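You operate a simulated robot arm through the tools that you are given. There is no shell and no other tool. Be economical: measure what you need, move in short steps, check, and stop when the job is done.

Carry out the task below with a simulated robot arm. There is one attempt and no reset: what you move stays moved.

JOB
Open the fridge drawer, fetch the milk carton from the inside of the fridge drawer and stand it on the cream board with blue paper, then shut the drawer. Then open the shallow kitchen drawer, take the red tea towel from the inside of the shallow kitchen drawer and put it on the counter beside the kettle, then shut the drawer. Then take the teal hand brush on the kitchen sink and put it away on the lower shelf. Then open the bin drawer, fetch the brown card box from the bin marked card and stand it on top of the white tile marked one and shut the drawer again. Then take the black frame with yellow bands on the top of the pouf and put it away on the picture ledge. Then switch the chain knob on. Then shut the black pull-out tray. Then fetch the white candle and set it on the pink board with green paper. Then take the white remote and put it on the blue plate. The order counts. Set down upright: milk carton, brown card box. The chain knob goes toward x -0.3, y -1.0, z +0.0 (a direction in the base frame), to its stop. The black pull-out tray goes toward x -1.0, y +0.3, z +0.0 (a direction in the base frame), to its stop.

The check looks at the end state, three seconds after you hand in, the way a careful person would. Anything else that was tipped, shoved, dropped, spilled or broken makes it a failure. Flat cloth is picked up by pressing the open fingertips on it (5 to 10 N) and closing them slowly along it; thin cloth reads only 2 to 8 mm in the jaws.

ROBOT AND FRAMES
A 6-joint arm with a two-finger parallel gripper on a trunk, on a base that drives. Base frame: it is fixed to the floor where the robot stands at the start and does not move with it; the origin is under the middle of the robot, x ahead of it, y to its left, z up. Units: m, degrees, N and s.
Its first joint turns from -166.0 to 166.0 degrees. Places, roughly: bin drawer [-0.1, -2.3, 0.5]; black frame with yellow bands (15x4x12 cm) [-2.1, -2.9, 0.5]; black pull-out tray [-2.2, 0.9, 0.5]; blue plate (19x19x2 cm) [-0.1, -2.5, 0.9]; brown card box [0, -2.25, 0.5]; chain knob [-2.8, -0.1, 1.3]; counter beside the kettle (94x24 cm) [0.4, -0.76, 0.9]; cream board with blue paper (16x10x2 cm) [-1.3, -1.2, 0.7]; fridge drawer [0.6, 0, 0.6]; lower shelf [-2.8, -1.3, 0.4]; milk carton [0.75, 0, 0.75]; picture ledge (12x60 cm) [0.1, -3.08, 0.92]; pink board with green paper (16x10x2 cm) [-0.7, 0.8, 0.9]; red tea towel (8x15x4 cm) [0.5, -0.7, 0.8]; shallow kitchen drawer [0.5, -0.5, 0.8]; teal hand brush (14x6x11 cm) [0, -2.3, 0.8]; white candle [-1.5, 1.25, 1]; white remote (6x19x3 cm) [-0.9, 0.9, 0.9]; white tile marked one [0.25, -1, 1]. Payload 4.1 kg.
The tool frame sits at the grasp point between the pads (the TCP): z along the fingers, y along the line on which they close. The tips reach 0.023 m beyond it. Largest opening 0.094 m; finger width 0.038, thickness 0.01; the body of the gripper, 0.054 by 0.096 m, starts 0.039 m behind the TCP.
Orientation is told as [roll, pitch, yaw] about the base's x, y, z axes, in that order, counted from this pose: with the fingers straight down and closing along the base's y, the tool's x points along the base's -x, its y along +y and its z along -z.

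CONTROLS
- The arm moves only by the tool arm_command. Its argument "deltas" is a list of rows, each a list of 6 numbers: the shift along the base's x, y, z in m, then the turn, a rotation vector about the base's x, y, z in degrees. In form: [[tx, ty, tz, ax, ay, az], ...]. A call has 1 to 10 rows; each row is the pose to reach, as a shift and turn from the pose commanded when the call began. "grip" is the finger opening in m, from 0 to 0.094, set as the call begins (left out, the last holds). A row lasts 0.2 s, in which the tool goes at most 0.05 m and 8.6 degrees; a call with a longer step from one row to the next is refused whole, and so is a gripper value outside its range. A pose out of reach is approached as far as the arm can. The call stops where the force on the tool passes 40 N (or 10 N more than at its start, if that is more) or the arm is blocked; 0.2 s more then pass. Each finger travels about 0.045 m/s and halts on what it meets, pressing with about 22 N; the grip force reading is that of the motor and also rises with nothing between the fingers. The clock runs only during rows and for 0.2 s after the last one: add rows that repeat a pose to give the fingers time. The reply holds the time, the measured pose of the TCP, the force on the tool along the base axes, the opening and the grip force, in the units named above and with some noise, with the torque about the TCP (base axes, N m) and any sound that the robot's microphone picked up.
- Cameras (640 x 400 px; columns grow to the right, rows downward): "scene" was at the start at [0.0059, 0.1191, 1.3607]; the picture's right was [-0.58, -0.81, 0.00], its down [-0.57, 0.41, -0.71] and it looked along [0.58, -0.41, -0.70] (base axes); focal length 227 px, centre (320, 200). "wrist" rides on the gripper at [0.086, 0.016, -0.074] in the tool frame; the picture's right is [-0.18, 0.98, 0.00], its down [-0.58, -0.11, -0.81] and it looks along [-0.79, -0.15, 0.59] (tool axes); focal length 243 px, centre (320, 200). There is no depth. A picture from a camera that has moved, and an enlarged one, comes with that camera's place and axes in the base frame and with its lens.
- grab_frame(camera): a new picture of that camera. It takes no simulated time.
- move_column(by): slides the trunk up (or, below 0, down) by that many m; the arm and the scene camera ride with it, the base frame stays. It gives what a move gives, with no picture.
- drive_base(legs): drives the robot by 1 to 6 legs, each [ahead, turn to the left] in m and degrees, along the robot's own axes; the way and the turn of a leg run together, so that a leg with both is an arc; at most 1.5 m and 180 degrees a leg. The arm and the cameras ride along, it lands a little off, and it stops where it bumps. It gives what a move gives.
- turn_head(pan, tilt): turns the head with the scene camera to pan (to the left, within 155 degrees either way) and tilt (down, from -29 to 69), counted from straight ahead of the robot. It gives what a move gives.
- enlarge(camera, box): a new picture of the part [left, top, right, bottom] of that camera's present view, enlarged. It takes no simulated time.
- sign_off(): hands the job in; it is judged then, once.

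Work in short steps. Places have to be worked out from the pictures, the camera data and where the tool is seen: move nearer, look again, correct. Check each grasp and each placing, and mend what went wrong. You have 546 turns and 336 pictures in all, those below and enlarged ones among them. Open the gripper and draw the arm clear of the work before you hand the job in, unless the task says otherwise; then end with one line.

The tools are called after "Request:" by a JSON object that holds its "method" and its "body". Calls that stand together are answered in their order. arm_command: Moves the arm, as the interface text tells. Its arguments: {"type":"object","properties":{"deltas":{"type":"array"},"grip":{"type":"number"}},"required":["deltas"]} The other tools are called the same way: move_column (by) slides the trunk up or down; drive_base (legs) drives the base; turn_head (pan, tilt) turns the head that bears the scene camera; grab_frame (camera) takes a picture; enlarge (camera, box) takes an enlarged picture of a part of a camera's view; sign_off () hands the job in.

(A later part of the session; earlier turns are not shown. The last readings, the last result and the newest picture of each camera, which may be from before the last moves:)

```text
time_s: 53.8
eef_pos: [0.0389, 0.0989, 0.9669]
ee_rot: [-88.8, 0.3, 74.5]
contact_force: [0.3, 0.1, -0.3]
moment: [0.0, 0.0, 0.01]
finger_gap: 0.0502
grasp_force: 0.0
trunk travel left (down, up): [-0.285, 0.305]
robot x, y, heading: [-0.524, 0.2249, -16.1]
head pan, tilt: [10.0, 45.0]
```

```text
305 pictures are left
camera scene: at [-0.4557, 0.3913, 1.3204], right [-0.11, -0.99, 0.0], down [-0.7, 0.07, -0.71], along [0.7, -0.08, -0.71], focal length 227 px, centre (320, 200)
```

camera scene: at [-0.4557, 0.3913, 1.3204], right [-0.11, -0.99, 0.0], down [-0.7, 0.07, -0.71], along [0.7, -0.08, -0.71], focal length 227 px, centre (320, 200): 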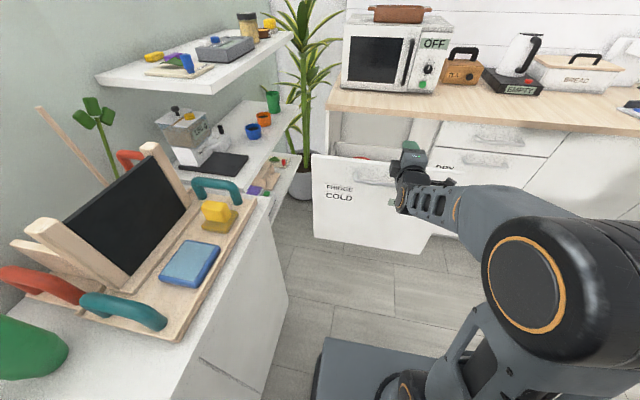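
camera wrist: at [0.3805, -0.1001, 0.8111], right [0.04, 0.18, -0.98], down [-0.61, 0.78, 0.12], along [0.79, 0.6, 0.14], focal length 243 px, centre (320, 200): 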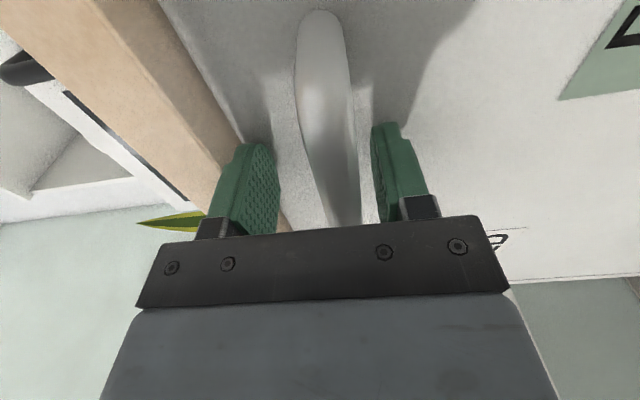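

I raise the trunk to look into the drawer, and turn the tool down meanwhile.

Request:
{"method": "move_column", "body": {"by": 0.28}}

Request:
{"method": "arm_command", "body": {"deltas": [[0, 0, 0, 2.44, 8.14, 0], [0, 0, 0, 4.88, 16.3, 0], [0, 0, 0, 7.32, 24.4, 0], [0, 0, 0, 9.76, 32.6, 0], [0, 0, 0, 12.2, 40.7, 0], [0, 0, 0, 14.6, 48.9, 0], [0, 0, 0, 17.1, 57.0, 0], [0, 0, 0, 19.5, 65.1, 0], [0, 0, 0, 22.0, 73.3, 0], [0, 0, 0, 24.4, 81.4, 0]], "grip": 0.094}}

Request:
{"method": "turn_head", "body": {"pan": 0, "tilt": 50}}

Request:
{"method": "grab_frame", "body": {"camera": "scene"}}

Request:
{"method": "grab_frame", "body": {"camera": "wrist"}}

```text
time_s: 56.6
eef_pos: [0.0407, 0.0992, 1.2453]
ee_rot: [-88.9, 0.2, 74.5]
contact_force: [-1.1, -0.3, 0.5]
moment: [-0.01, 0.01, 0.02]
finger_gap: 0.0498
grasp_force: 0.0
trunk travel left (down, up): [-0.565, 0.025]
robot x, y, heading: [-0.5243, 0.2232, -16.1]
head pan, tilt: [10.0, 45.0]
```

```text
time_s: 58.8
eef_pos: [0.0405, 0.0987, 1.2456]
ee_rot: [-3.7, -1.2, 73.7]
contact_force: [-0.1, 0.1, -0.5]
moment: [0.01, 0.01, 0.01]
finger_gap: 0.0943
grasp_force: 0.1
out of reach, approached as far as the arm can: row 4, 5
trunk travel left (down, up): [-0.565, 0.025]
robot x, y, heading: [-0.5232, 0.2283, -15.9]
head pan, tilt: [10.0, 45.0]
```

```text
time_s: 59.5
eef_pos: [0.0397, 0.0992, 1.2466]
ee_rot: [-3.8, -1.1, 73.7]
contact_force: [0.2, -0.8, 0.1]
moment: [-0.01, 0.03, -0.02]
finger_gap: 0.0938
grasp_force: 0.0
trunk travel left (down, up): [-0.565, 0.025]
robot x, y, heading: [-0.523, 0.2249, -16.0]
head pan, tilt: [0.0, 50.0]
```

```text
304 pictures are left
camera scene: at [-0.4625, 0.3786, 1.5935], right [-0.28, -0.96, 0.0], down [-0.74, 0.21, -0.64], along [0.62, -0.18, -0.77], focal length 227 px, centre (320, 200)
```

scene: 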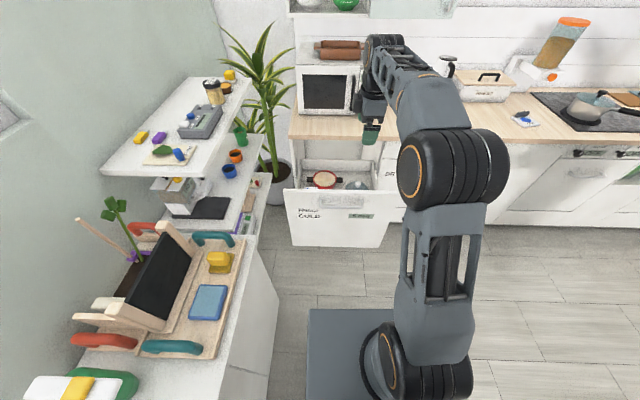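

```text
303 pictures are left
camera wrist: at [-0.0052, 0.022, 1.3179], right [-0.89, 0.45, -0.06], down [0.21, 0.53, 0.82], along [0.41, 0.72, -0.56], focal length 243 px, centre (320, 200)
```

wrist: 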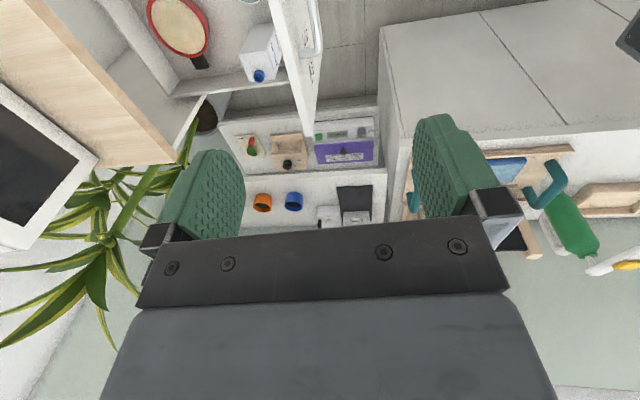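

The drawer contents are visible: a red pan and a white box with blue cap. I enlarge both views.

Request:
{"method": "enlarge", "body": {"camera": "scene", "box": [270, 145, 420, 240]}}

Request:
{"method": "enlarge", "body": {"camera": "wrist", "box": [130, 0, 340, 130]}}

```text
4.21 times, centred on (345, 192) of scene
camera zoom: at [-0.4625, 0.3786, 1.5935], right [-0.28, -0.96, 0.0], down [-0.74, 0.21, -0.64], along [0.62, -0.18, -0.77], focal length 957 px, centre (215, 232)
```

zoom: 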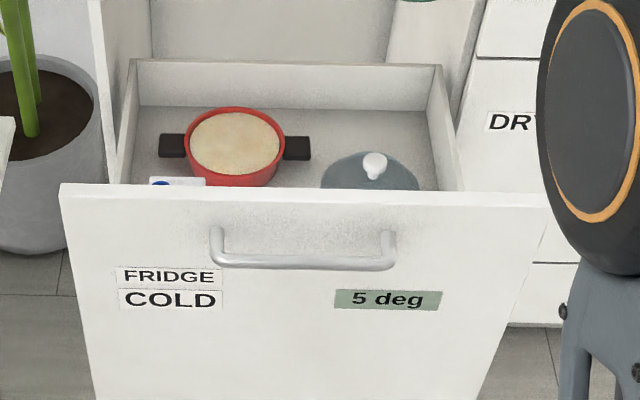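

```text
3.05 times, centred on (235, 65) of wrist
camera zoom: at [-0.0052, 0.022, 1.3179], right [-0.89, 0.45, -0.06], down [0.21, 0.53, 0.82], along [0.41, 0.72, -0.56], focal length 739 px, centre (579, 611)
```

zoom: 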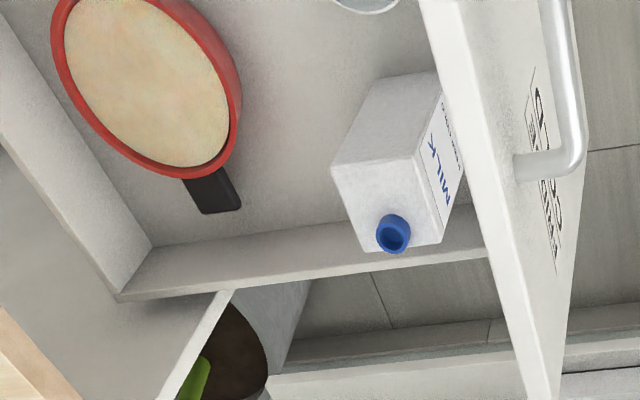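

The carton (about 7×7 cm, standing, top z≈0.75) is at about (0.293, 0.202), squared with the drawer. I drive forward 0.27 m and look again from nearer.

Request:
{"method": "drive_base", "body": {"legs": [[0.27, -0.7]]}}

Request:
{"method": "turn_head", "body": {"pan": 10, "tilt": 62}}

Request:
{"method": "grab_frame", "body": {"camera": "scene"}}

```text
time_s: 61.4
eef_pos: [0.2991, 0.0193, 1.2461]
ee_rot: [-3.8, -1.2, 73.2]
contact_force: [-0.1, 0.0, 0.1]
moment: [0.02, 0.04, -0.01]
finger_gap: 0.094
grasp_force: 0.1
trunk travel left (down, up): [-0.565, 0.025]
robot x, y, heading: [-0.2672, 0.147, -16.4]
head pan, tilt: [0.0, 50.0]
```

```text
time_s: 62.1
eef_pos: [0.2987, 0.0186, 1.2462]
ee_rot: [-3.9, -1.2, 73.2]
contact_force: [-0.3, -0.3, -0.8]
moment: [0.02, 0.0, 0.01]
finger_gap: 0.094
grasp_force: 0.0
trunk travel left (down, up): [-0.565, 0.025]
robot x, y, heading: [-0.2648, 0.149, -16.7]
head pan, tilt: [10.0, 62.0]
```

```text
300 pictures are left
camera scene: at [-0.2114, 0.3167, 1.5786], right [-0.11, -0.99, 0.0], down [-0.88, 0.1, -0.47], along [0.47, -0.05, -0.88], focal length 227 px, centre (320, 200)
```

scene: 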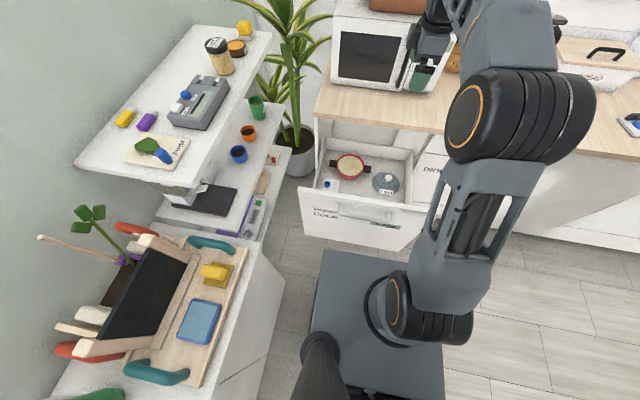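

Request:
{"method": "enlarge", "body": {"camera": "scene", "box": [290, 130, 440, 225]}}

```text
4.21 times, centred on (365, 178) of scene
camera zoom: at [-0.2114, 0.3167, 1.5786], right [-0.11, -0.99, 0.0], down [-0.88, 0.1, -0.47], along [0.47, -0.05, -0.88], focal length 957 px, centre (130, 295)
```

zoom: 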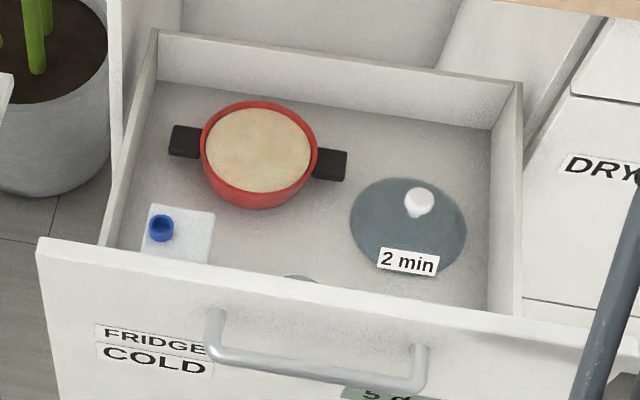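

Both views agree: carton top centre at about (0.291, 0.206). I move over it, level the tool, and lower the column by 0.39.

Request:
{"method": "arm_command", "body": {"deltas": [[-0.002, 0.045, 0, 0, 4.1, 0], [-0.004, 0.09, 0, 0, 4.1, 0], [-0.006, 0.135, 0, 0, 4.1, 0], [-0.008, 0.18, 0, 0, 4.1, 0], [-0.008, 0.187, 0, 0, 4.1, 0]]}}

Request:
{"method": "move_column", "body": {"by": -0.39}}

Request:
{"method": "grab_frame", "body": {"camera": "wrist"}}

Request:
{"method": "grab_frame", "body": {"camera": "scene"}}

```text
time_s: 63.4
eef_pos: [0.2901, 0.2059, 1.2459]
ee_rot: [0.1, 0.0, 73.3]
contact_force: [-0.6, -0.4, 0.3]
moment: [-0.01, -0.01, -0.01]
finger_gap: 0.0941
grasp_force: 0.0
trunk travel left (down, up): [-0.565, 0.025]
robot x, y, heading: [-0.2619, 0.1468, -16.4]
head pan, tilt: [10.0, 62.0]
```

```text
time_s: 67.1
eef_pos: [0.2899, 0.206, 0.8563]
ee_rot: [0.1, -0.1, 73.2]
contact_force: [0.5, 0.4, -1.2]
moment: [-0.02, 0.02, 0.04]
finger_gap: 0.094
grasp_force: 0.1
trunk travel left (down, up): [-0.175, 0.415]
robot x, y, heading: [-0.2665, 0.1469, -16.6]
head pan, tilt: [10.0, 62.0]
```

```text
298 pictures are left
camera wrist: at [0.2493, 0.1289, 0.9307], right [-0.89, 0.46, 0.0], down [0.27, 0.52, 0.81], along [0.37, 0.72, -0.59], focal length 243 px, centre (320, 200)
```

wrist: 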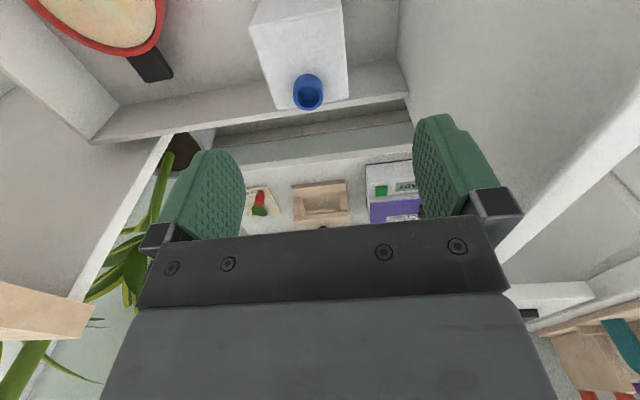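

```text
297 pictures are left
camera scene: at [-0.2115, 0.3167, 1.1886], right [-0.11, -0.99, 0.0], down [-0.88, 0.1, -0.47], along [0.47, -0.05, -0.88], focal length 227 px, centre (320, 200)
```

scene: 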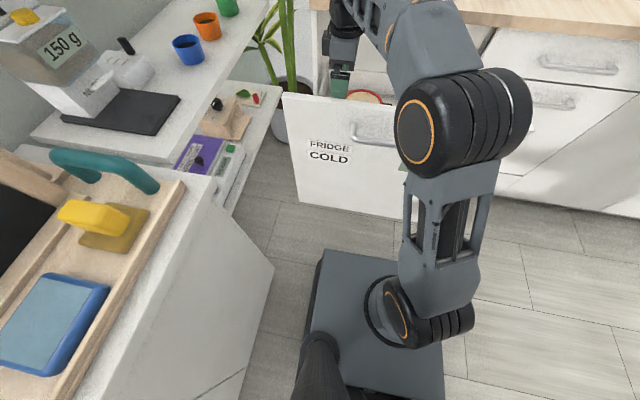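

Consistency gives the top at z≈0.735, centre (0.300, 0.206). I shift 1 cm and descend to z 0.718, watching the force.

Request:
{"method": "arm_command", "body": {"deltas": [[0.01, 0, 0, 0, 0, 0], [0.01, 0, -0.04, 0, 0, 0], [0.01, 0, -0.08, 0, 0, 0], [0.01, 0, -0.11, 0, 0, 0], [0.01, 0, -0.138, 0, 0, 0], [0.01, 0, -0.138, 0, 0, 0]]}}

Request:
{"method": "grab_frame", "body": {"camera": "wrist"}}

```text
time_s: 68.5
eef_pos: [0.2985, 0.2041, 0.7171]
ee_rot: [0.1, 0.0, 73.1]
contact_force: [-0.3, -1.1, 0.1]
moment: [0.02, 0.02, 0.01]
finger_gap: 0.0941
grasp_force: 0.0
trunk travel left (down, up): [-0.175, 0.415]
robot x, y, heading: [-0.2617, 0.1461, -16.5]
head pan, tilt: [10.0, 62.0]
```

```text
296 pictures are left
camera wrist: at [0.2584, 0.1275, 0.7927], right [-0.89, 0.46, 0.0], down [0.27, 0.52, 0.81], along [0.37, 0.72, -0.59], focal length 243 px, centre (320, 200)
```

wrist: 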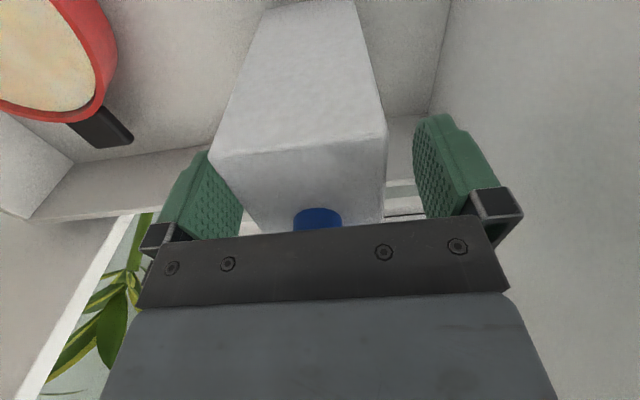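

The carton is between the fingers, a little nearer the far one. I shift 7 mm along u and close.

Request:
{"method": "arm_command", "body": {"deltas": [[0.007, -0.002, 0, 0, 0, 0], [0.007, -0.002, 0, 0, 0, 0]]}}

Request:
{"method": "arm_command", "body": {"deltas": [[0, 0, 0, 0, 0, 0], [0, 0, 0, 0, 0, 0], [0, 0, 0, 0, 0, 0], [0, 0, 0, 0, 0, 0]], "grip": 0.05}}

Request:
{"method": "arm_command", "body": {"deltas": [[0, 0, 0.02, 0, 0, 0], [0, 0, 0.04, 0, 0, 0], [0, 0, 0.04, 0, 0, 0]]}}

Request:
{"method": "grab_frame", "body": {"camera": "wrist"}}

```text
time_s: 69.1
eef_pos: [0.3059, 0.2036, 0.7181]
ee_rot: [0.1, 0.0, 73.1]
contact_force: [-0.1, 0.5, 0.4]
moment: [-0.01, -0.01, 0.03]
finger_gap: 0.094
grasp_force: 0.0
trunk travel left (down, up): [-0.175, 0.415]
robot x, y, heading: [-0.266, 0.1457, -16.1]
head pan, tilt: [10.0, 62.0]
```

```text
time_s: 70.1
eef_pos: [0.3061, 0.2035, 0.7178]
ee_rot: [0.1, 0.1, 73.1]
contact_force: [-1.4, -0.1, 1.1]
moment: [-0.14, 0.1, 0.03]
finger_gap: 0.0698
grasp_force: 22.0
trunk travel left (down, up): [-0.175, 0.415]
robot x, y, heading: [-0.2653, 0.1465, -16.3]
head pan, tilt: [10.0, 62.0]
```

```text
time_s: 70.9
eef_pos: [0.3069, 0.205, 0.7578]
ee_rot: [0.2, 0.0, 73.1]
contact_force: [0.2, -0.2, -5.5]
moment: [-0.04, 0.02, 0.0]
finger_gap: 0.0696
grasp_force: 21.9
trunk travel left (down, up): [-0.175, 0.415]
robot x, y, heading: [-0.2645, 0.1484, -16.4]
head pan, tilt: [10.0, 62.0]
```

```text
295 pictures are left
camera wrist: at [0.2665, 0.1277, 0.8319], right [-0.89, 0.46, 0.0], down [0.28, 0.52, 0.81], along [0.37, 0.72, -0.59], focal length 243 px, centre (320, 200)
```

wrist: 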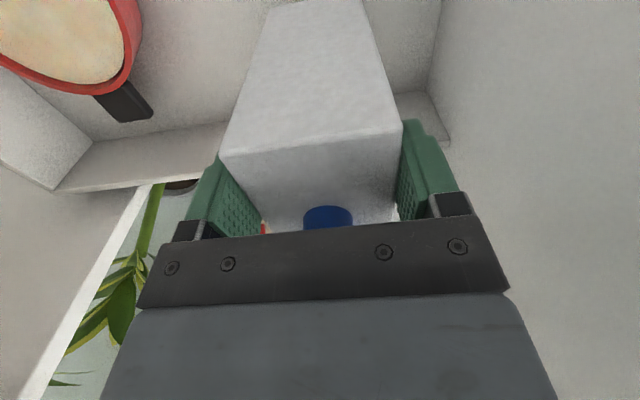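

Held (0.0696 m, ~0.5 kg). I raise the trunk, back out 0.35 m and turn toward the table.

Request:
{"method": "move_column", "body": {"by": 0.3}}

Request:
{"method": "drive_base", "body": {"legs": [[-0.35, 0], [0, -100]]}}

Request:
{"method": "turn_head", "body": {"pan": 0, "tilt": 30}}

Request:
{"method": "grab_frame", "body": {"camera": "scene"}}

Request:
{"method": "grab_frame", "body": {"camera": "wrist"}}

```text
time_s: 73.9
eef_pos: [0.3075, 0.2045, 1.0557]
ee_rot: [0.1, 0.0, 73.1]
contact_force: [-0.7, 0.6, -5.7]
moment: [0.0, -0.02, 0.01]
finger_gap: 0.07
grasp_force: 21.6
trunk travel left (down, up): [-0.475, 0.115]
robot x, y, heading: [-0.2664, 0.1443, -16.2]
head pan, tilt: [10.0, 62.0]
```

```text
time_s: 80.4
eef_pos: [-0.645, -0.3299, 1.057]
ee_rot: [0.3, -0.1, -28.0]
contact_force: [0.2, 0.0, -5.2]
moment: [-0.03, 0.04, 0.04]
finger_gap: 0.0697
grasp_force: 22.2
trunk travel left (down, up): [-0.475, 0.115]
robot x, y, heading: [-0.589, 0.2414, -117.9]
head pan, tilt: [10.0, 62.0]
```

```text
time_s: 81.3
eef_pos: [-0.6456, -0.3281, 1.0565]
ee_rot: [0.2, 0.0, -28.0]
contact_force: [-0.6, 0.4, -5.9]
moment: [0.0, 0.02, 0.04]
finger_gap: 0.0699
grasp_force: 22.0
trunk travel left (down, up): [-0.475, 0.115]
robot x, y, heading: [-0.5909, 0.2446, -117.3]
head pan, tilt: [0.0, 30.0]
```

```text
294 pictures are left
camera scene: at [-0.4581, 0.1398, 1.5328], right [-0.89, 0.46, 0.0], down [0.23, 0.44, -0.87], along [-0.4, -0.77, -0.5], focal length 227 px, centre (320, 200)
```

scene: 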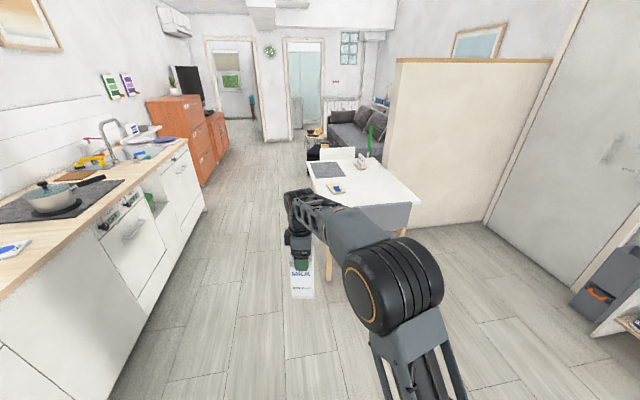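

```text
293 pictures are left
camera wrist: at [-0.7143, -0.2724, 1.1318], right [0.62, 0.78, 0.0], down [0.46, -0.37, 0.81], along [0.63, -0.5, -0.59], focal length 243 px, centre (320, 200)
```

wrist: 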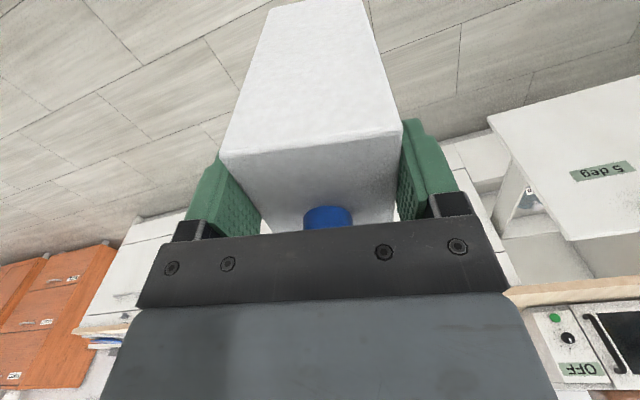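

I can see the board on the table. Enlarge to locate it and the items around.

Request:
{"method": "enlarge", "body": {"camera": "scene", "box": [290, 140, 440, 235]}}

```text
4.21 times, centred on (365, 188) of scene
camera zoom: at [-0.4581, 0.1398, 1.5328], right [-0.89, 0.46, 0.0], down [0.23, 0.44, -0.87], along [-0.4, -0.77, -0.5], focal length 957 px, centre (130, 253)
```

zoom: 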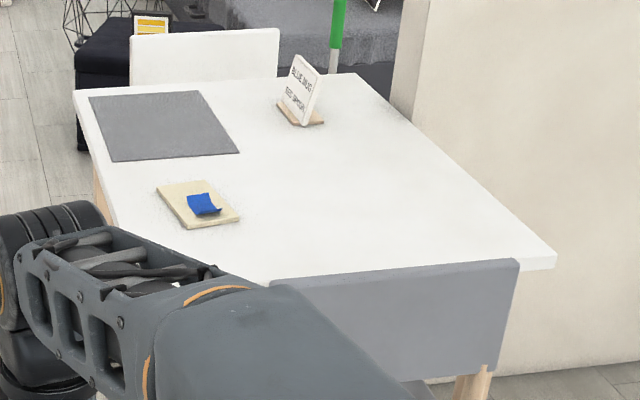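

Board centre is at about (-1.306, -1.228), close to the table's kitchen-side edge. I drive to a stand at about (-0.78, -1.385) facing the table squarely (heading 163.3°).

Request:
{"method": "drive_base", "body": {"legs": [[0, 20.7], [1.0, 0], [0.64, 0], [0, -100]]}}

Request:
{"method": "turn_head", "body": {"pan": 0, "tilt": 50}}

Request:
{"method": "grab_frame", "body": {"camera": "scene"}}

```text
time_s: 95.1
eef_pos: [-1.3721, -1.4247, 1.0577]
ee_rot: [0.1, 0.0, -108.5]
contact_force: [-0.1, -0.2, -5.6]
moment: [0.03, -0.01, 0.01]
finger_gap: 0.0697
grasp_force: 21.5
trunk travel left (down, up): [-0.475, 0.115]
robot x, y, heading: [-0.7966, -1.3805, 161.6]
head pan, tilt: [0.0, 30.0]
```

```text
time_s: 95.9
eef_pos: [-1.3728, -1.4246, 1.0556]
ee_rot: [0.2, 0.1, -108.5]
contact_force: [0.1, -0.3, -6.2]
moment: [0.02, -0.02, 0.01]
finger_gap: 0.0698
grasp_force: 21.8
trunk travel left (down, up): [-0.475, 0.115]
robot x, y, heading: [-0.7977, -1.3838, 161.9]
head pan, tilt: [0.0, 50.0]
```

```text
291 pictures are left
camera scene: at [-0.8675, -1.5366, 1.5035], right [0.31, 0.95, 0.0], down [0.73, -0.24, -0.64], along [-0.61, 0.2, -0.77], focal length 227 px, centre (320, 200)
```

scene: 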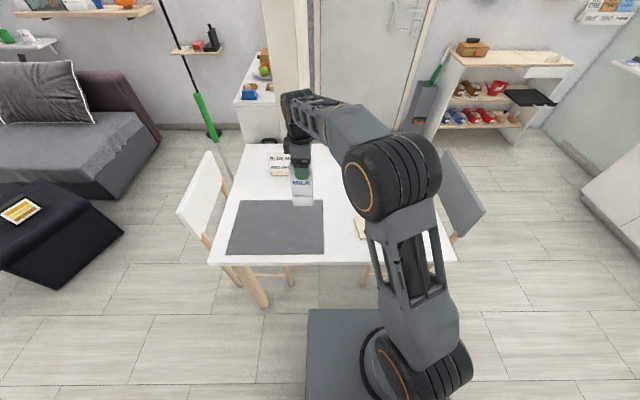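

The arm hides the board. I move the arm to the right (+v) so the board becomes visible.

Request:
{"method": "arm_command", "body": {"deltas": [[0.013, 0.046, 0, 0, 0, 0], [0.026, 0.092, 0, 0, 0, 0], [0.039, 0.138, 0, 0, 0, 0], [0.052, 0.184, 0, 0, 0, 0], [0.065, 0.23, 0, 0, 0, 0], [0.08, 0.276, 0, 0, 0, 0], [0.093, 0.322, 0, 0, 0, 0], [0.106, 0.368, 0, 0, 0, 0]]}}

Request:
{"method": "grab_frame", "body": {"camera": "scene"}}

```text
time_s: 97.7
eef_pos: [-1.2672, -1.0557, 1.0569]
ee_rot: [0.3, -0.2, -108.6]
contact_force: [0.6, -0.1, -6.1]
moment: [0.01, -0.01, 0.0]
finger_gap: 0.0701
grasp_force: 22.2
trunk travel left (down, up): [-0.475, 0.115]
robot x, y, heading: [-0.7976, -1.3842, 161.9]
head pan, tilt: [0.0, 50.0]
```

```text
290 pictures are left
camera scene: at [-0.8673, -1.5356, 1.5035], right [0.31, 0.95, 0.0], down [0.73, -0.24, -0.64], along [-0.61, 0.2, -0.77], focal length 227 px, centre (320, 200)
```

scene: 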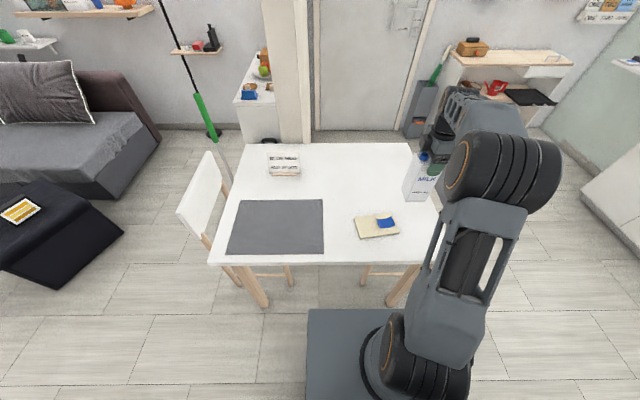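

Request:
{"method": "enlarge", "body": {"camera": "scene", "box": [335, 195, 431, 255]}}

```text
6.67 times, centred on (383, 225) of scene
camera zoom: at [-0.8673, -1.5356, 1.5035], right [0.31, 0.95, 0.0], down [0.73, -0.24, -0.64], along [-0.61, 0.2, -0.77], focal length 1516 px, centre (-100, 33)
```

zoom: 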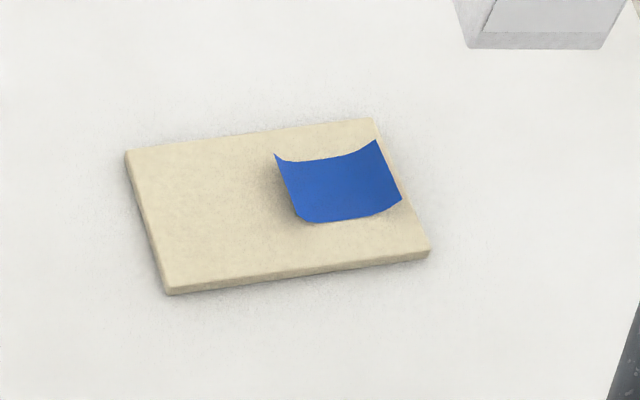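

Board corners give centre (-1.292, -1.154), 16×10 cm; the curled paper covers its right half. The free left half centre is (-1.297, -1.193). Carton bottom is ~0.155 below TCP. I move above it with a 9.5° turn and come down to ~2 cm above.

Request:
{"method": "arm_command", "body": {"deltas": [[-0.01, -0.046, 0, 0, 0, 4], [-0.02, -0.092, 0, 0, 0, 8], [-0.03, -0.138, 0, 0, 0, 9.5], [-0.03, -0.138, -0.04, 0, 0, 9.5], [-0.03, -0.138, -0.08, 0, 0, 9.5], [-0.03, -0.138, -0.12, 0, 0, 9.5], [-0.03, -0.138, -0.15, 0, 0, 9.5]]}}

Request:
{"method": "grab_frame", "body": {"camera": "scene"}}

Request:
{"method": "grab_frame", "body": {"camera": "wrist"}}

```text
time_s: 99.3
eef_pos: [-1.2948, -1.194, 0.9085]
ee_rot: [0.1, 0.1, -99.0]
contact_force: [0.2, -0.3, -0.7]
moment: [-0.1, -0.07, 0.02]
finger_gap: 0.0697
grasp_force: 21.9
trunk travel left (down, up): [-0.475, 0.115]
robot x, y, heading: [-0.7979, -1.3853, 161.6]
head pan, tilt: [0.0, 50.0]
```

```text
288 pictures are left
camera scene: at [-0.8667, -1.5365, 1.5036], right [0.31, 0.95, 0.0], down [0.73, -0.24, -0.64], along [-0.61, 0.2, -0.77], focal length 227 px, centre (320, 200)
```

scene: 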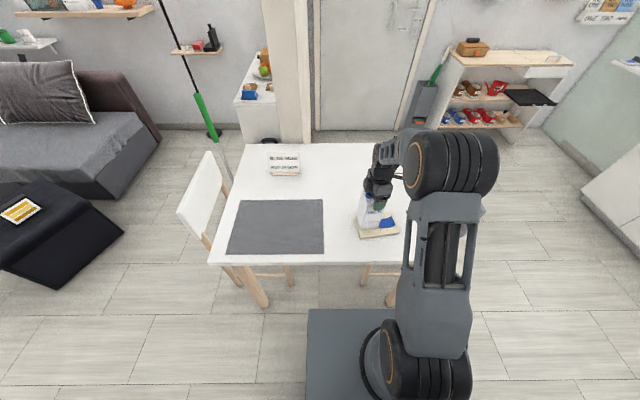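

```text
287 pictures are left
camera wrist: at [-1.2673, -1.1103, 0.9837], right [0.94, -0.34, 0.0], down [-0.2, -0.56, 0.81], along [-0.27, -0.76, -0.59], focal length 243 px, centre (320, 200)
```

wrist: 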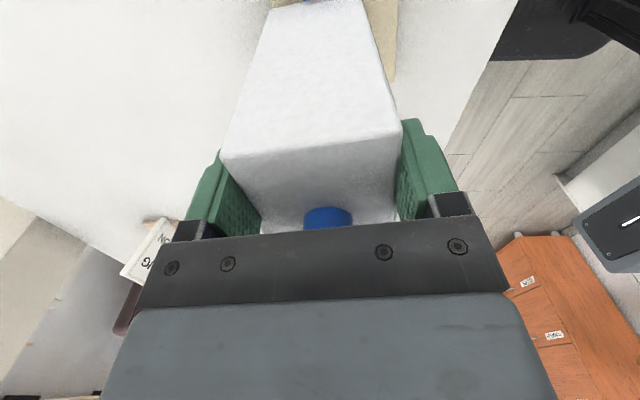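

The weight reading dropped to -0.7 N: the carton seems already supported. Enlarge to check.

Request:
{"method": "enlarge", "body": {"camera": "scene", "box": [335, 180, 431, 240]}}

```text
6.67 times, centred on (383, 210) of scene
camera zoom: at [-0.8667, -1.5365, 1.5036], right [0.31, 0.95, 0.0], down [0.73, -0.24, -0.64], along [-0.61, 0.2, -0.77], focal length 1516 px, centre (-100, 133)
```

zoom: 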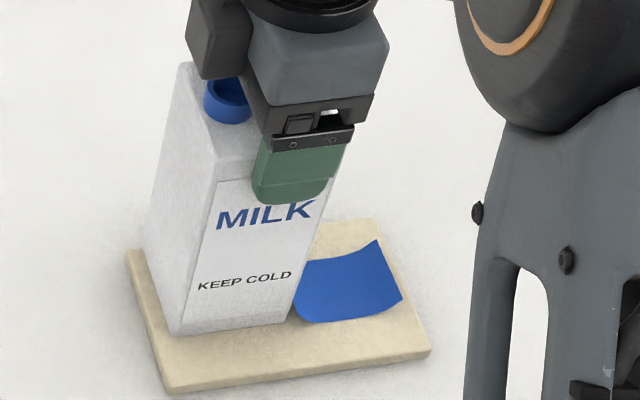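

The carton is on the board but about 1 cm too far back and touching the paper's corner. I lift 1.2 cm, shift (+0.011, -0.009) and lower.

Request:
{"method": "arm_command", "body": {"deltas": [[0, 0, 0.012, 0, 0, 0], [0.0108, -0.0088, 0.012, 0, 0, 0], [0.0108, -0.0088, 0.012, 0, 0, 0]]}}

Request:
{"method": "enlarge", "body": {"camera": "scene", "box": [335, 180, 431, 240]}}

Request:
{"method": "arm_command", "body": {"deltas": [[0, 0, -0.006, 0, 0, 0], [0, 0, -0.01, 0, 0, 0], [0, 0, -0.013, 0, 0, 0], [0, 0, -0.013, 0, 0, 0]]}}

Request:
{"method": "enlarge", "body": {"camera": "scene", "box": [335, 180, 431, 240]}}

```text
time_s: 100.1
eef_pos: [-1.2855, -1.2026, 0.9187]
ee_rot: [0.2, -0.1, -99.0]
contact_force: [-0.3, -0.7, -5.9]
moment: [0.03, 0.01, 0.02]
finger_gap: 0.0699
grasp_force: 21.9
trunk travel left (down, up): [-0.475, 0.115]
robot x, y, heading: [-0.7988, -1.3822, 161.8]
head pan, tilt: [0.0, 50.0]
```

```text
6.67 times, centred on (383, 210) of scene
camera zoom: at [-0.8673, -1.5364, 1.5034], right [0.31, 0.95, 0.0], down [0.73, -0.24, -0.64], along [-0.61, 0.2, -0.77], focal length 1516 px, centre (-100, 133)
```

zoom: 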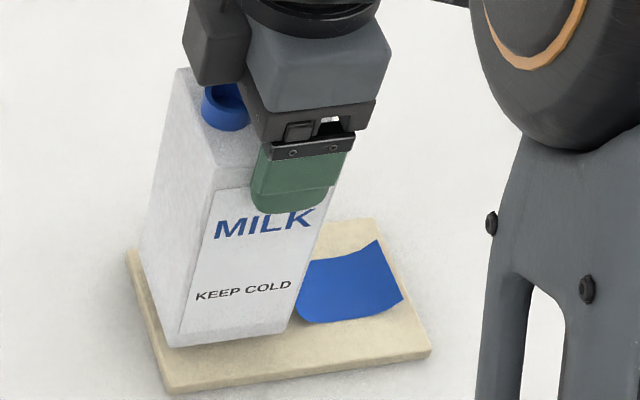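

```text
time_s: 101.1
eef_pos: [-1.2853, -1.2033, 0.909]
ee_rot: [-0.1, 0.0, -99.0]
contact_force: [0.9, -0.4, 16.7]
moment: [-0.26, -0.15, -0.01]
finger_gap: 0.0701
grasp_force: 22.7
trunk travel left (down, up): [-0.475, 0.115]
robot x, y, heading: [-0.7962, -1.3825, 161.9]
head pan, tilt: [0.0, 50.0]
```

```text
6.67 times, centred on (383, 210) of scene
camera zoom: at [-0.8657, -1.5369, 1.5038], right [0.31, 0.95, 0.0], down [0.73, -0.24, -0.64], along [-0.61, 0.2, -0.77], focal length 1516 px, centre (-100, 133)
```

zoom: 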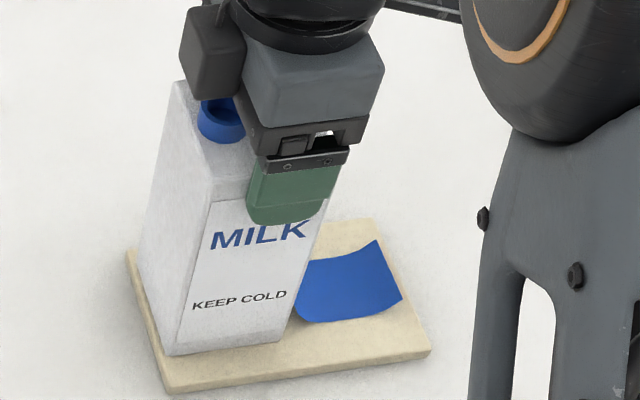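

Well placed and seated. I release and lift straight up.

Request:
{"method": "arm_command", "body": {"deltas": [[0, 0, 0.002, 0, 0, 0], [0, 0, 0.002, 0, 0, 0], [0, 0, 0.002, 0, 0, 0], [0, 0, 0.002, 0, 0, 0]], "grip": 0.094}}

Request:
{"method": "arm_command", "body": {"deltas": [[0, 0, 0.03, 0, 0, 0], [0, 0, 0.06, 0, 0, 0], [0, 0, 0.1, 0, 0, 0], [0, 0, 0.15, 0, 0, 0]]}}

Request:
{"method": "enlarge", "body": {"camera": "scene", "box": [325, 160, 453, 240]}}

```text
time_s: 102.1
eef_pos: [-1.2862, -1.2032, 0.9087]
ee_rot: [0.2, 0.0, -99.0]
contact_force: [0.5, -0.2, 0.0]
moment: [-0.01, -0.01, -0.03]
finger_gap: 0.0937
grasp_force: 0.0
trunk travel left (down, up): [-0.475, 0.115]
robot x, y, heading: [-0.7957, -1.3872, 161.5]
head pan, tilt: [0.0, 50.0]
```

```text
time_s: 103.1
eef_pos: [-1.286, -1.2054, 1.059]
ee_rot: [0.2, -0.1, -99.0]
contact_force: [-0.8, -0.6, -1.1]
moment: [-0.03, 0.01, 0.02]
finger_gap: 0.0941
grasp_force: 0.0
trunk travel left (down, up): [-0.475, 0.115]
robot x, y, heading: [-0.8005, -1.3816, 161.7]
head pan, tilt: [0.0, 50.0]
```

```text
5.00 times, centred on (389, 200) of scene
camera zoom: at [-0.8667, -1.5366, 1.5034], right [0.31, 0.95, 0.0], down [0.73, -0.24, -0.64], along [-0.61, 0.2, -0.77], focal length 1137 px, centre (-25, 200)
```

zoom: 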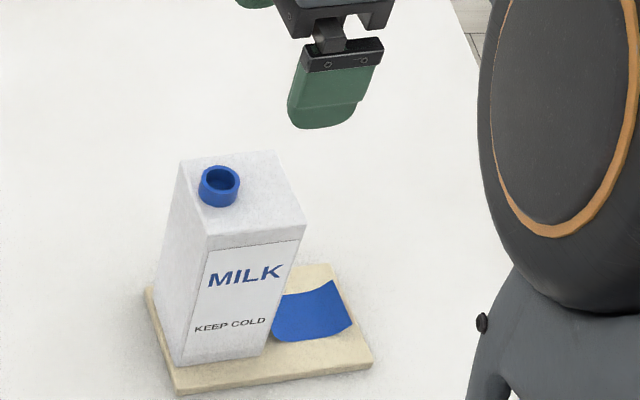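

Milk is standing on the board. Now I drive back to the fridge drawer to shut it (reverse path), ending in front of it facing -16.7°.

Request:
{"method": "drive_base", "body": {"legs": [[0, 101.2], [-0.85, 0], [-0.824, 0], [0, 80.4]]}}

Request:
{"method": "turn_head", "body": {"pan": 0, "tilt": 45}}

Request:
{"method": "grab_frame", "body": {"camera": "scene"}}

```text
time_s: 119.5
eef_pos: [-0.1284, 0.1379, 1.0578]
ee_rot: [0.1, 0.0, 83.6]
contact_force: [-0.7, 0.1, 0.1]
moment: [0.01, 0.02, 0.02]
finger_gap: 0.0939
grasp_force: 0.0
trunk travel left (down, up): [-0.475, 0.115]
robot x, y, heading: [-0.623, 0.2935, -15.3]
head pan, tilt: [0.0, 50.0]
```

```text
time_s: 120.2
eef_pos: [-0.1278, 0.1364, 1.0594]
ee_rot: [0.1, -0.1, 83.8]
contact_force: [0.0, 0.2, -0.4]
moment: [0.01, 0.01, 0.01]
finger_gap: 0.0941
grasp_force: 0.1
trunk travel left (down, up): [-0.475, 0.115]
robot x, y, heading: [-0.6236, 0.2931, -15.4]
head pan, tilt: [0.0, 45.0]
```

```text
282 pictures are left
camera scene: at [-0.5581, 0.4477, 1.5103], right [-0.27, -0.96, 0.0], down [-0.68, 0.19, -0.71], along [0.68, -0.19, -0.71], focal length 227 px, centre (320, 200)
```

scene: 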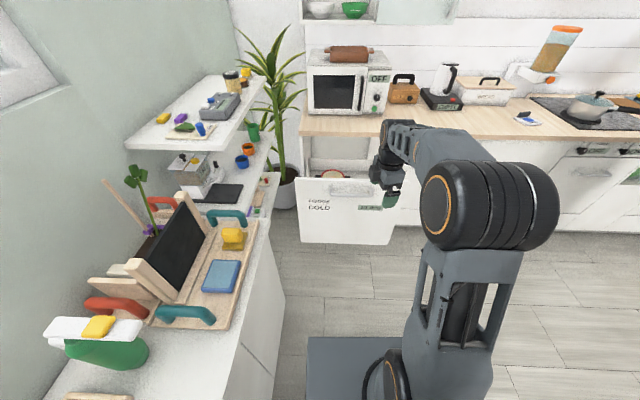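

Robot squared to within 1.3°. I straighten yaw, then tilt the tool horizontal while extending 0.1 m forward, fingers closed.

Request:
{"method": "arm_command", "body": {"deltas": [[0.048, -0.0144, 0, 0, 0, -5.2], [0.096, -0.0287, 0, 0, 0, -10.5]], "grip": 0.0}}

Request:
{"method": "arm_command", "body": {"deltas": [[0, 0, 0, -2.44, -8.14, 0], [0, 0, 0, -4.88, -16.3, 0], [0, 0, 0, -7.32, -24.4, 0], [0, 0, 0, -9.76, -32.6, 0], [0, 0, 0, -12.2, -40.7, 0], [0, 0, 0, -14.6, -48.9, 0], [0, 0, 0, -17.1, -57.0, 0], [0, 0, 0, -19.5, -65.1, 0], [0, 0, 0, -22.0, -73.3, 0], [0, 0, 0, -24.4, -81.4, 0]]}}

Request:
{"method": "move_column", "body": {"by": -0.29}}

```text
refused: row 1 steps farther than a row can; nothing moved
```

```text
time_s: 122.3
eef_pos: [-0.1281, 0.1382, 1.0585]
ee_rot: [-84.9, 10.4, 74.2]
contact_force: [-0.1, -0.4, 0.2]
moment: [-0.02, -0.01, 0.01]
finger_gap: 0.0942
grasp_force: 0.1
trunk travel left (down, up): [-0.475, 0.115]
robot x, y, heading: [-0.6211, 0.2905, -15.8]
head pan, tilt: [0.0, 45.0]
```

```text
time_s: 125.3
eef_pos: [-0.1297, 0.137, 0.7702]
ee_rot: [-84.7, 10.4, 74.2]
contact_force: [0.2, 0.3, -0.6]
moment: [-0.02, 0.01, 0.02]
finger_gap: 0.094
grasp_force: 0.0
trunk travel left (down, up): [-0.185, 0.405]
robot x, y, heading: [-0.6216, 0.2898, -15.2]
head pan, tilt: [0.0, 45.0]
```

Tool is horizontal at z 0.77, below the handle. I close the fingers and push the drawer by driving forward.

Request:
{"method": "arm_command", "body": {"deltas": [[0, 0, 0, 0, 0, 0], [0, 0, 0, 0, 0, 0], [0, 0, 0, 0, 0, 0], [0, 0, 0, 0, 0, 0], [0, 0, 0, 0, 0, 0]], "grip": 0.0}}

Request:
{"method": "drive_base", "body": {"legs": [[0, -1.2], [0.5, 0]]}}

Request:
{"method": "grab_frame", "body": {"camera": "scene"}}

```text
time_s: 126.5
eef_pos: [-0.1285, 0.1367, 0.7685]
ee_rot: [-84.6, 10.4, 74.2]
contact_force: [0.5, 0.0, 1.0]
moment: [-0.01, 0.0, 0.01]
finger_gap: 0.0
grasp_force: 13.3
trunk travel left (down, up): [-0.185, 0.405]
robot x, y, heading: [-0.6206, 0.2929, -15.5]
head pan, tilt: [0.0, 45.0]
```

```text
time_s: 129.7
eef_pos: [0.3414, -0.0074, 0.7698]
ee_rot: [-84.7, 10.5, 73.6]
contact_force: [-0.2, 0.3, 0.0]
moment: [-0.01, 0.02, 0.03]
finger_gap: 0.0
grasp_force: 21.7
trunk travel left (down, up): [-0.185, 0.405]
robot x, y, heading: [-0.15, 0.1511, -16.0]
head pan, tilt: [0.0, 45.0]
```

```text
281 pictures are left
camera scene: at [-0.0848, 0.3083, 1.2204], right [-0.28, -0.96, 0.0], down [-0.68, 0.2, -0.71], along [0.68, -0.2, -0.71], focal length 227 px, centre (320, 200)
```

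scene: 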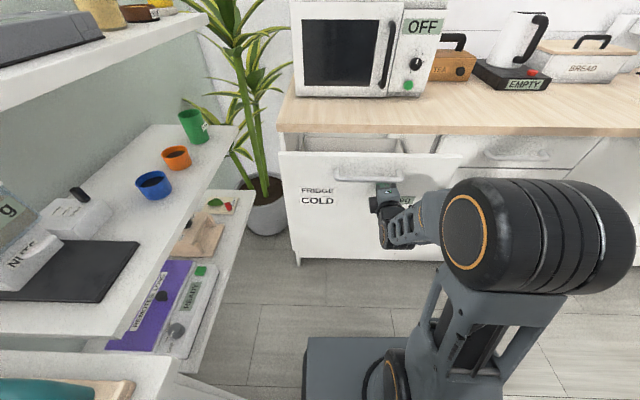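

The drawer is moving in; 0.14 m remain.

Request:
{"method": "drive_base", "body": {"legs": [[0.13, 0]]}}

Request:
{"method": "arm_command", "body": {"deltas": [[0.0096, -0.0029, 0, 0, 0, 0], [0.0192, -0.0058, 0, 0, 0, 0], [0.0287, -0.0086, 0, 0, 0, 0], [0.0383, -0.0115, 0, 0, 0, 0]]}}

Request:
{"method": "grab_frame", "body": {"camera": "scene"}}

```text
time_s: 131.0
eef_pos: [0.4678, -0.0417, 0.7701]
ee_rot: [-84.7, 10.3, 73.6]
contact_force: [-0.1, -0.6, -0.8]
moment: [-0.01, -0.02, 0.0]
finger_gap: 0.0
grasp_force: 22.2
trunk travel left (down, up): [-0.185, 0.405]
robot x, y, heading: [-0.025, 0.1178, -15.7]
head pan, tilt: [0.0, 45.0]
```

```text
time_s: 131.5
eef_pos: [0.4756, -0.0458, 0.768]
ee_rot: [-84.9, 10.3, 73.7]
contact_force: [-28.3, 9.2, 9.4]
moment: [-0.32, -0.47, -0.46]
finger_gap: 0.0001
grasp_force: 22.0
trunk travel left (down, up): [-0.185, 0.405]
robot x, y, heading: [-0.0255, 0.1207, -16.2]
head pan, tilt: [0.0, 45.0]
stopped in row 2: the force on the tool passed its limit (the readings are from after the stop); the commanded pose is now the measured one
```

```text
280 pictures are left
camera scene: at [0.0375, 0.2732, 1.2206], right [-0.28, -0.96, 0.0], down [-0.68, 0.19, -0.71], along [0.68, -0.2, -0.71], focal length 227 px, centre (320, 200)
```

scene: 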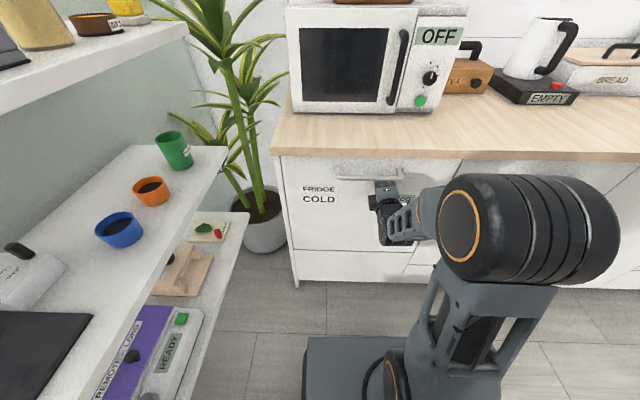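

Fridge drawer is shut (TCP back at u=0.469). Next the shallow drawer: its handle is at v≈-0.37, z≈0.81. I back up, sidestep right via turns, and face it.

Request:
{"method": "drive_base", "body": {"legs": [[-0.6, 0], [0, -45], [0.66, 0], [0, 44.5]]}}

Request:
{"method": "arm_command", "body": {"deltas": [[0, 0, 0.02, 4.2, -3.9, 0], [0, 0, 0.045, 8.4, -7.8, 0], [0, 0, 0.045, 8.4, -7.8, 0], [0, 0, 0.045, 8.4, -7.8, 0]], "grip": 0.05}}

Request:
{"method": "grab_frame", "body": {"camera": "scene"}}

Request:
{"method": "grab_frame", "body": {"camera": "wrist"}}

```text
time_s: 142.3
eef_pos: [0.2112, -0.4772, 0.766]
ee_rot: [-84.5, 10.5, 72.1]
contact_force: [0.4, 0.0, 0.2]
moment: [-0.04, 0.0, 0.03]
finger_gap: 0.0
grasp_force: 21.6
trunk travel left (down, up): [-0.185, 0.405]
robot x, y, heading: [-0.2884, -0.2975, -17.6]
head pan, tilt: [0.0, 45.0]
```

```text
time_s: 143.3
eef_pos: [0.2113, -0.4774, 0.8123]
ee_rot: [-89.3, 0.0, 71.6]
contact_force: [-0.9, 0.4, -0.1]
moment: [-0.01, 0.0, -0.02]
finger_gap: 0.0501
grasp_force: 0.1
trunk travel left (down, up): [-0.185, 0.405]
robot x, y, heading: [-0.2868, -0.2969, -17.7]
head pan, tilt: [0.0, 45.0]
```

```text
279 pictures are left
camera scene: at [-0.2168, -0.1459, 1.2204], right [-0.3, -0.95, 0.0], down [-0.67, 0.21, -0.71], along [0.67, -0.22, -0.71], focal length 227 px, centre (320, 200)
```

scene: 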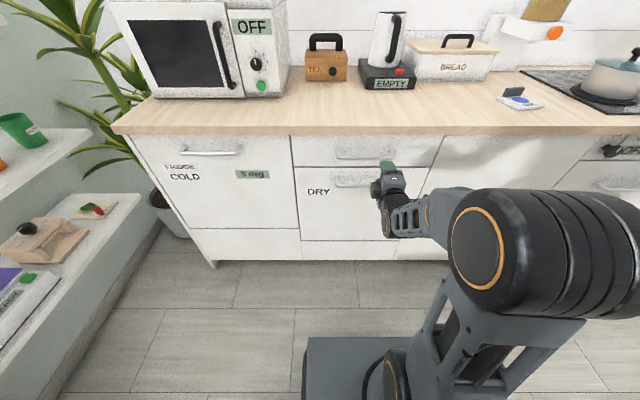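

```text
278 pictures are left
camera wrist: at [0.1124, -0.534, 0.7969], right [0.05, 0.18, -0.98], down [-0.58, 0.81, 0.12], along [0.81, 0.56, 0.14], focal length 243 px, centre (320, 200)
```

wrist: 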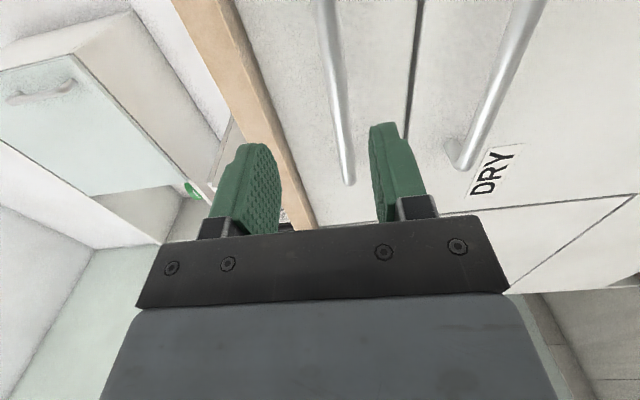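

Both handles are at the same height. I fix yaw, shift 3 cm left and advance 0.1 m, then check.

Request:
{"method": "arm_command", "body": {"deltas": [[0.035, 0, 0.001, 0, 0, 1.7], [0.07, 0, 0.002, 0, 0, 1.7], [0.104, 0, 0.003, 0, 0, 1.7]]}}

Request:
{"method": "grab_frame", "body": {"camera": "wrist"}}

```text
time_s: 144.1
eef_pos: [0.3138, -0.4776, 0.8139]
ee_rot: [-89.3, -0.1, 73.3]
contact_force: [0.2, -0.4, -0.3]
moment: [-0.01, -0.01, 0.02]
finger_gap: 0.0499
grasp_force: 0.0
trunk travel left (down, up): [-0.185, 0.405]
robot x, y, heading: [-0.2867, -0.3017, -17.6]
head pan, tilt: [0.0, 45.0]
```

```text
277 pictures are left
camera wrist: at [0.2162, -0.538, 0.7987], right [0.04, 0.18, -0.98], down [-0.6, 0.79, 0.12], along [0.8, 0.59, 0.14], focal length 243 px, centre (320, 200)
```

wrist: 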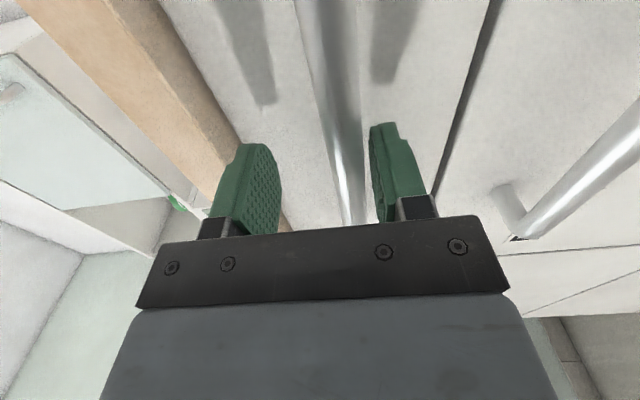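

Bar is between fingers, slightly low. Advance 2.6 cm, lower 4 mm, then close.

Request:
{"method": "arm_command", "body": {"deltas": [[0.0125, -0.0037, -0.004, 0, 0, 0], [0.025, -0.0075, -0.004, 0, 0, 0]]}}

Request:
{"method": "arm_command", "body": {"deltas": [[0, 0, 0, 0, 0, 0], [0, 0, 0, 0, 0, 0], [0, 0, 0, 0, 0, 0], [0, 0, 0, 0, 0, 0]], "grip": 0.0}}

Request:
{"method": "grab_frame", "body": {"camera": "wrist"}}

```text
time_s: 144.8
eef_pos: [0.3363, -0.483, 0.8098]
ee_rot: [-89.4, -0.2, 73.2]
contact_force: [-24.0, 8.6, 2.1]
moment: [-0.29, -0.76, -0.42]
finger_gap: 0.0508
grasp_force: 0.9
trunk travel left (down, up): [-0.185, 0.405]
robot x, y, heading: [-0.2869, -0.296, -17.3]
head pan, tilt: [0.0, 45.0]
stopped in row 2: the force on the tool passed its limit (the readings are from after the stop); the commanded pose is now the measured one
```

```text
time_s: 145.8
eef_pos: [0.3351, -0.4833, 0.8097]
ee_rot: [-89.2, 0.1, 73.3]
contact_force: [-33.0, 11.0, 6.7]
moment: [-1.22, -1.78, -0.77]
finger_gap: 0.0354
grasp_force: 22.2
trunk travel left (down, up): [-0.185, 0.405]
robot x, y, heading: [-0.2862, -0.296, -17.7]
head pan, tilt: [0.0, 45.0]
```

```text
276 pictures are left
camera wrist: at [0.2382, -0.5433, 0.7945], right [0.04, 0.18, -0.98], down [-0.6, 0.79, 0.12], along [0.8, 0.59, 0.14], focal length 243 px, centre (320, 200)
```

wrist: 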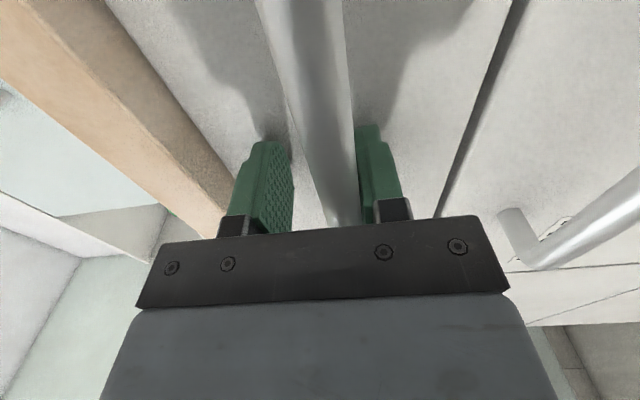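

The tips press on the face and friction stopped closing. I back off 6 mm, reopen, lower 6 mm and close again.

Request:
{"method": "arm_command", "body": {"deltas": [[-0.0057, 0.0017, 0, 0, 0, 0], [-0.0057, 0.0017, -0.006, 0, 0, 0], [-0.0057, 0.0017, -0.006, 0, 0, 0]], "grip": 0.05}}

Request:
{"method": "arm_command", "body": {"deltas": [[0, 0, 0, 0, 0, 0], [0, 0, 0, 0, 0, 0], [0, 0, 0, 0, 0, 0], [0, 0, 0, 0, 0, 0]], "grip": 0.0}}

Request:
{"method": "grab_frame", "body": {"camera": "wrist"}}

```text
time_s: 146.6
eef_pos: [0.3312, -0.4818, 0.8016]
ee_rot: [-89.1, 0.0, 73.2]
contact_force: [0.9, -0.5, 0.2]
moment: [-0.02, 0.0, 0.01]
finger_gap: 0.0502
grasp_force: 0.0
trunk travel left (down, up): [-0.185, 0.405]
robot x, y, heading: [-0.2857, -0.296, -17.5]
head pan, tilt: [0.0, 45.0]
```

```text
time_s: 147.6
eef_pos: [0.3325, -0.4829, 0.8006]
ee_rot: [-88.8, 0.1, 73.3]
contact_force: [-4.7, 1.5, -15.6]
moment: [-0.26, -0.12, -0.05]
finger_gap: 0.0159
grasp_force: 45.4
trunk travel left (down, up): [-0.185, 0.405]
robot x, y, heading: [-0.2894, -0.2975, -17.6]
head pan, tilt: [0.0, 45.0]
```

```text
275 pictures are left
camera wrist: at [0.2345, -0.5426, 0.7854], right [0.03, 0.18, -0.98], down [-0.6, 0.79, 0.13], along [0.8, 0.59, 0.14], focal length 243 px, centre (320, 200)
```

wrist: 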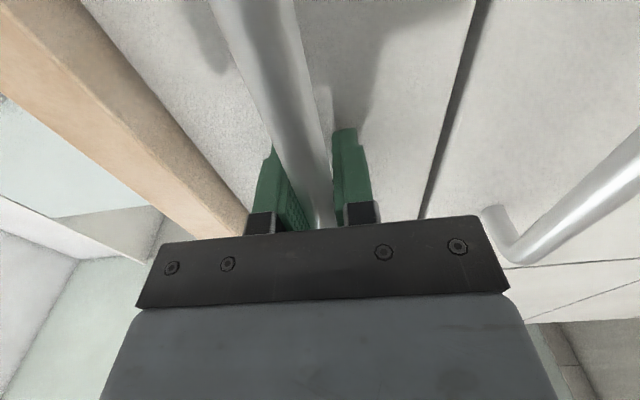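

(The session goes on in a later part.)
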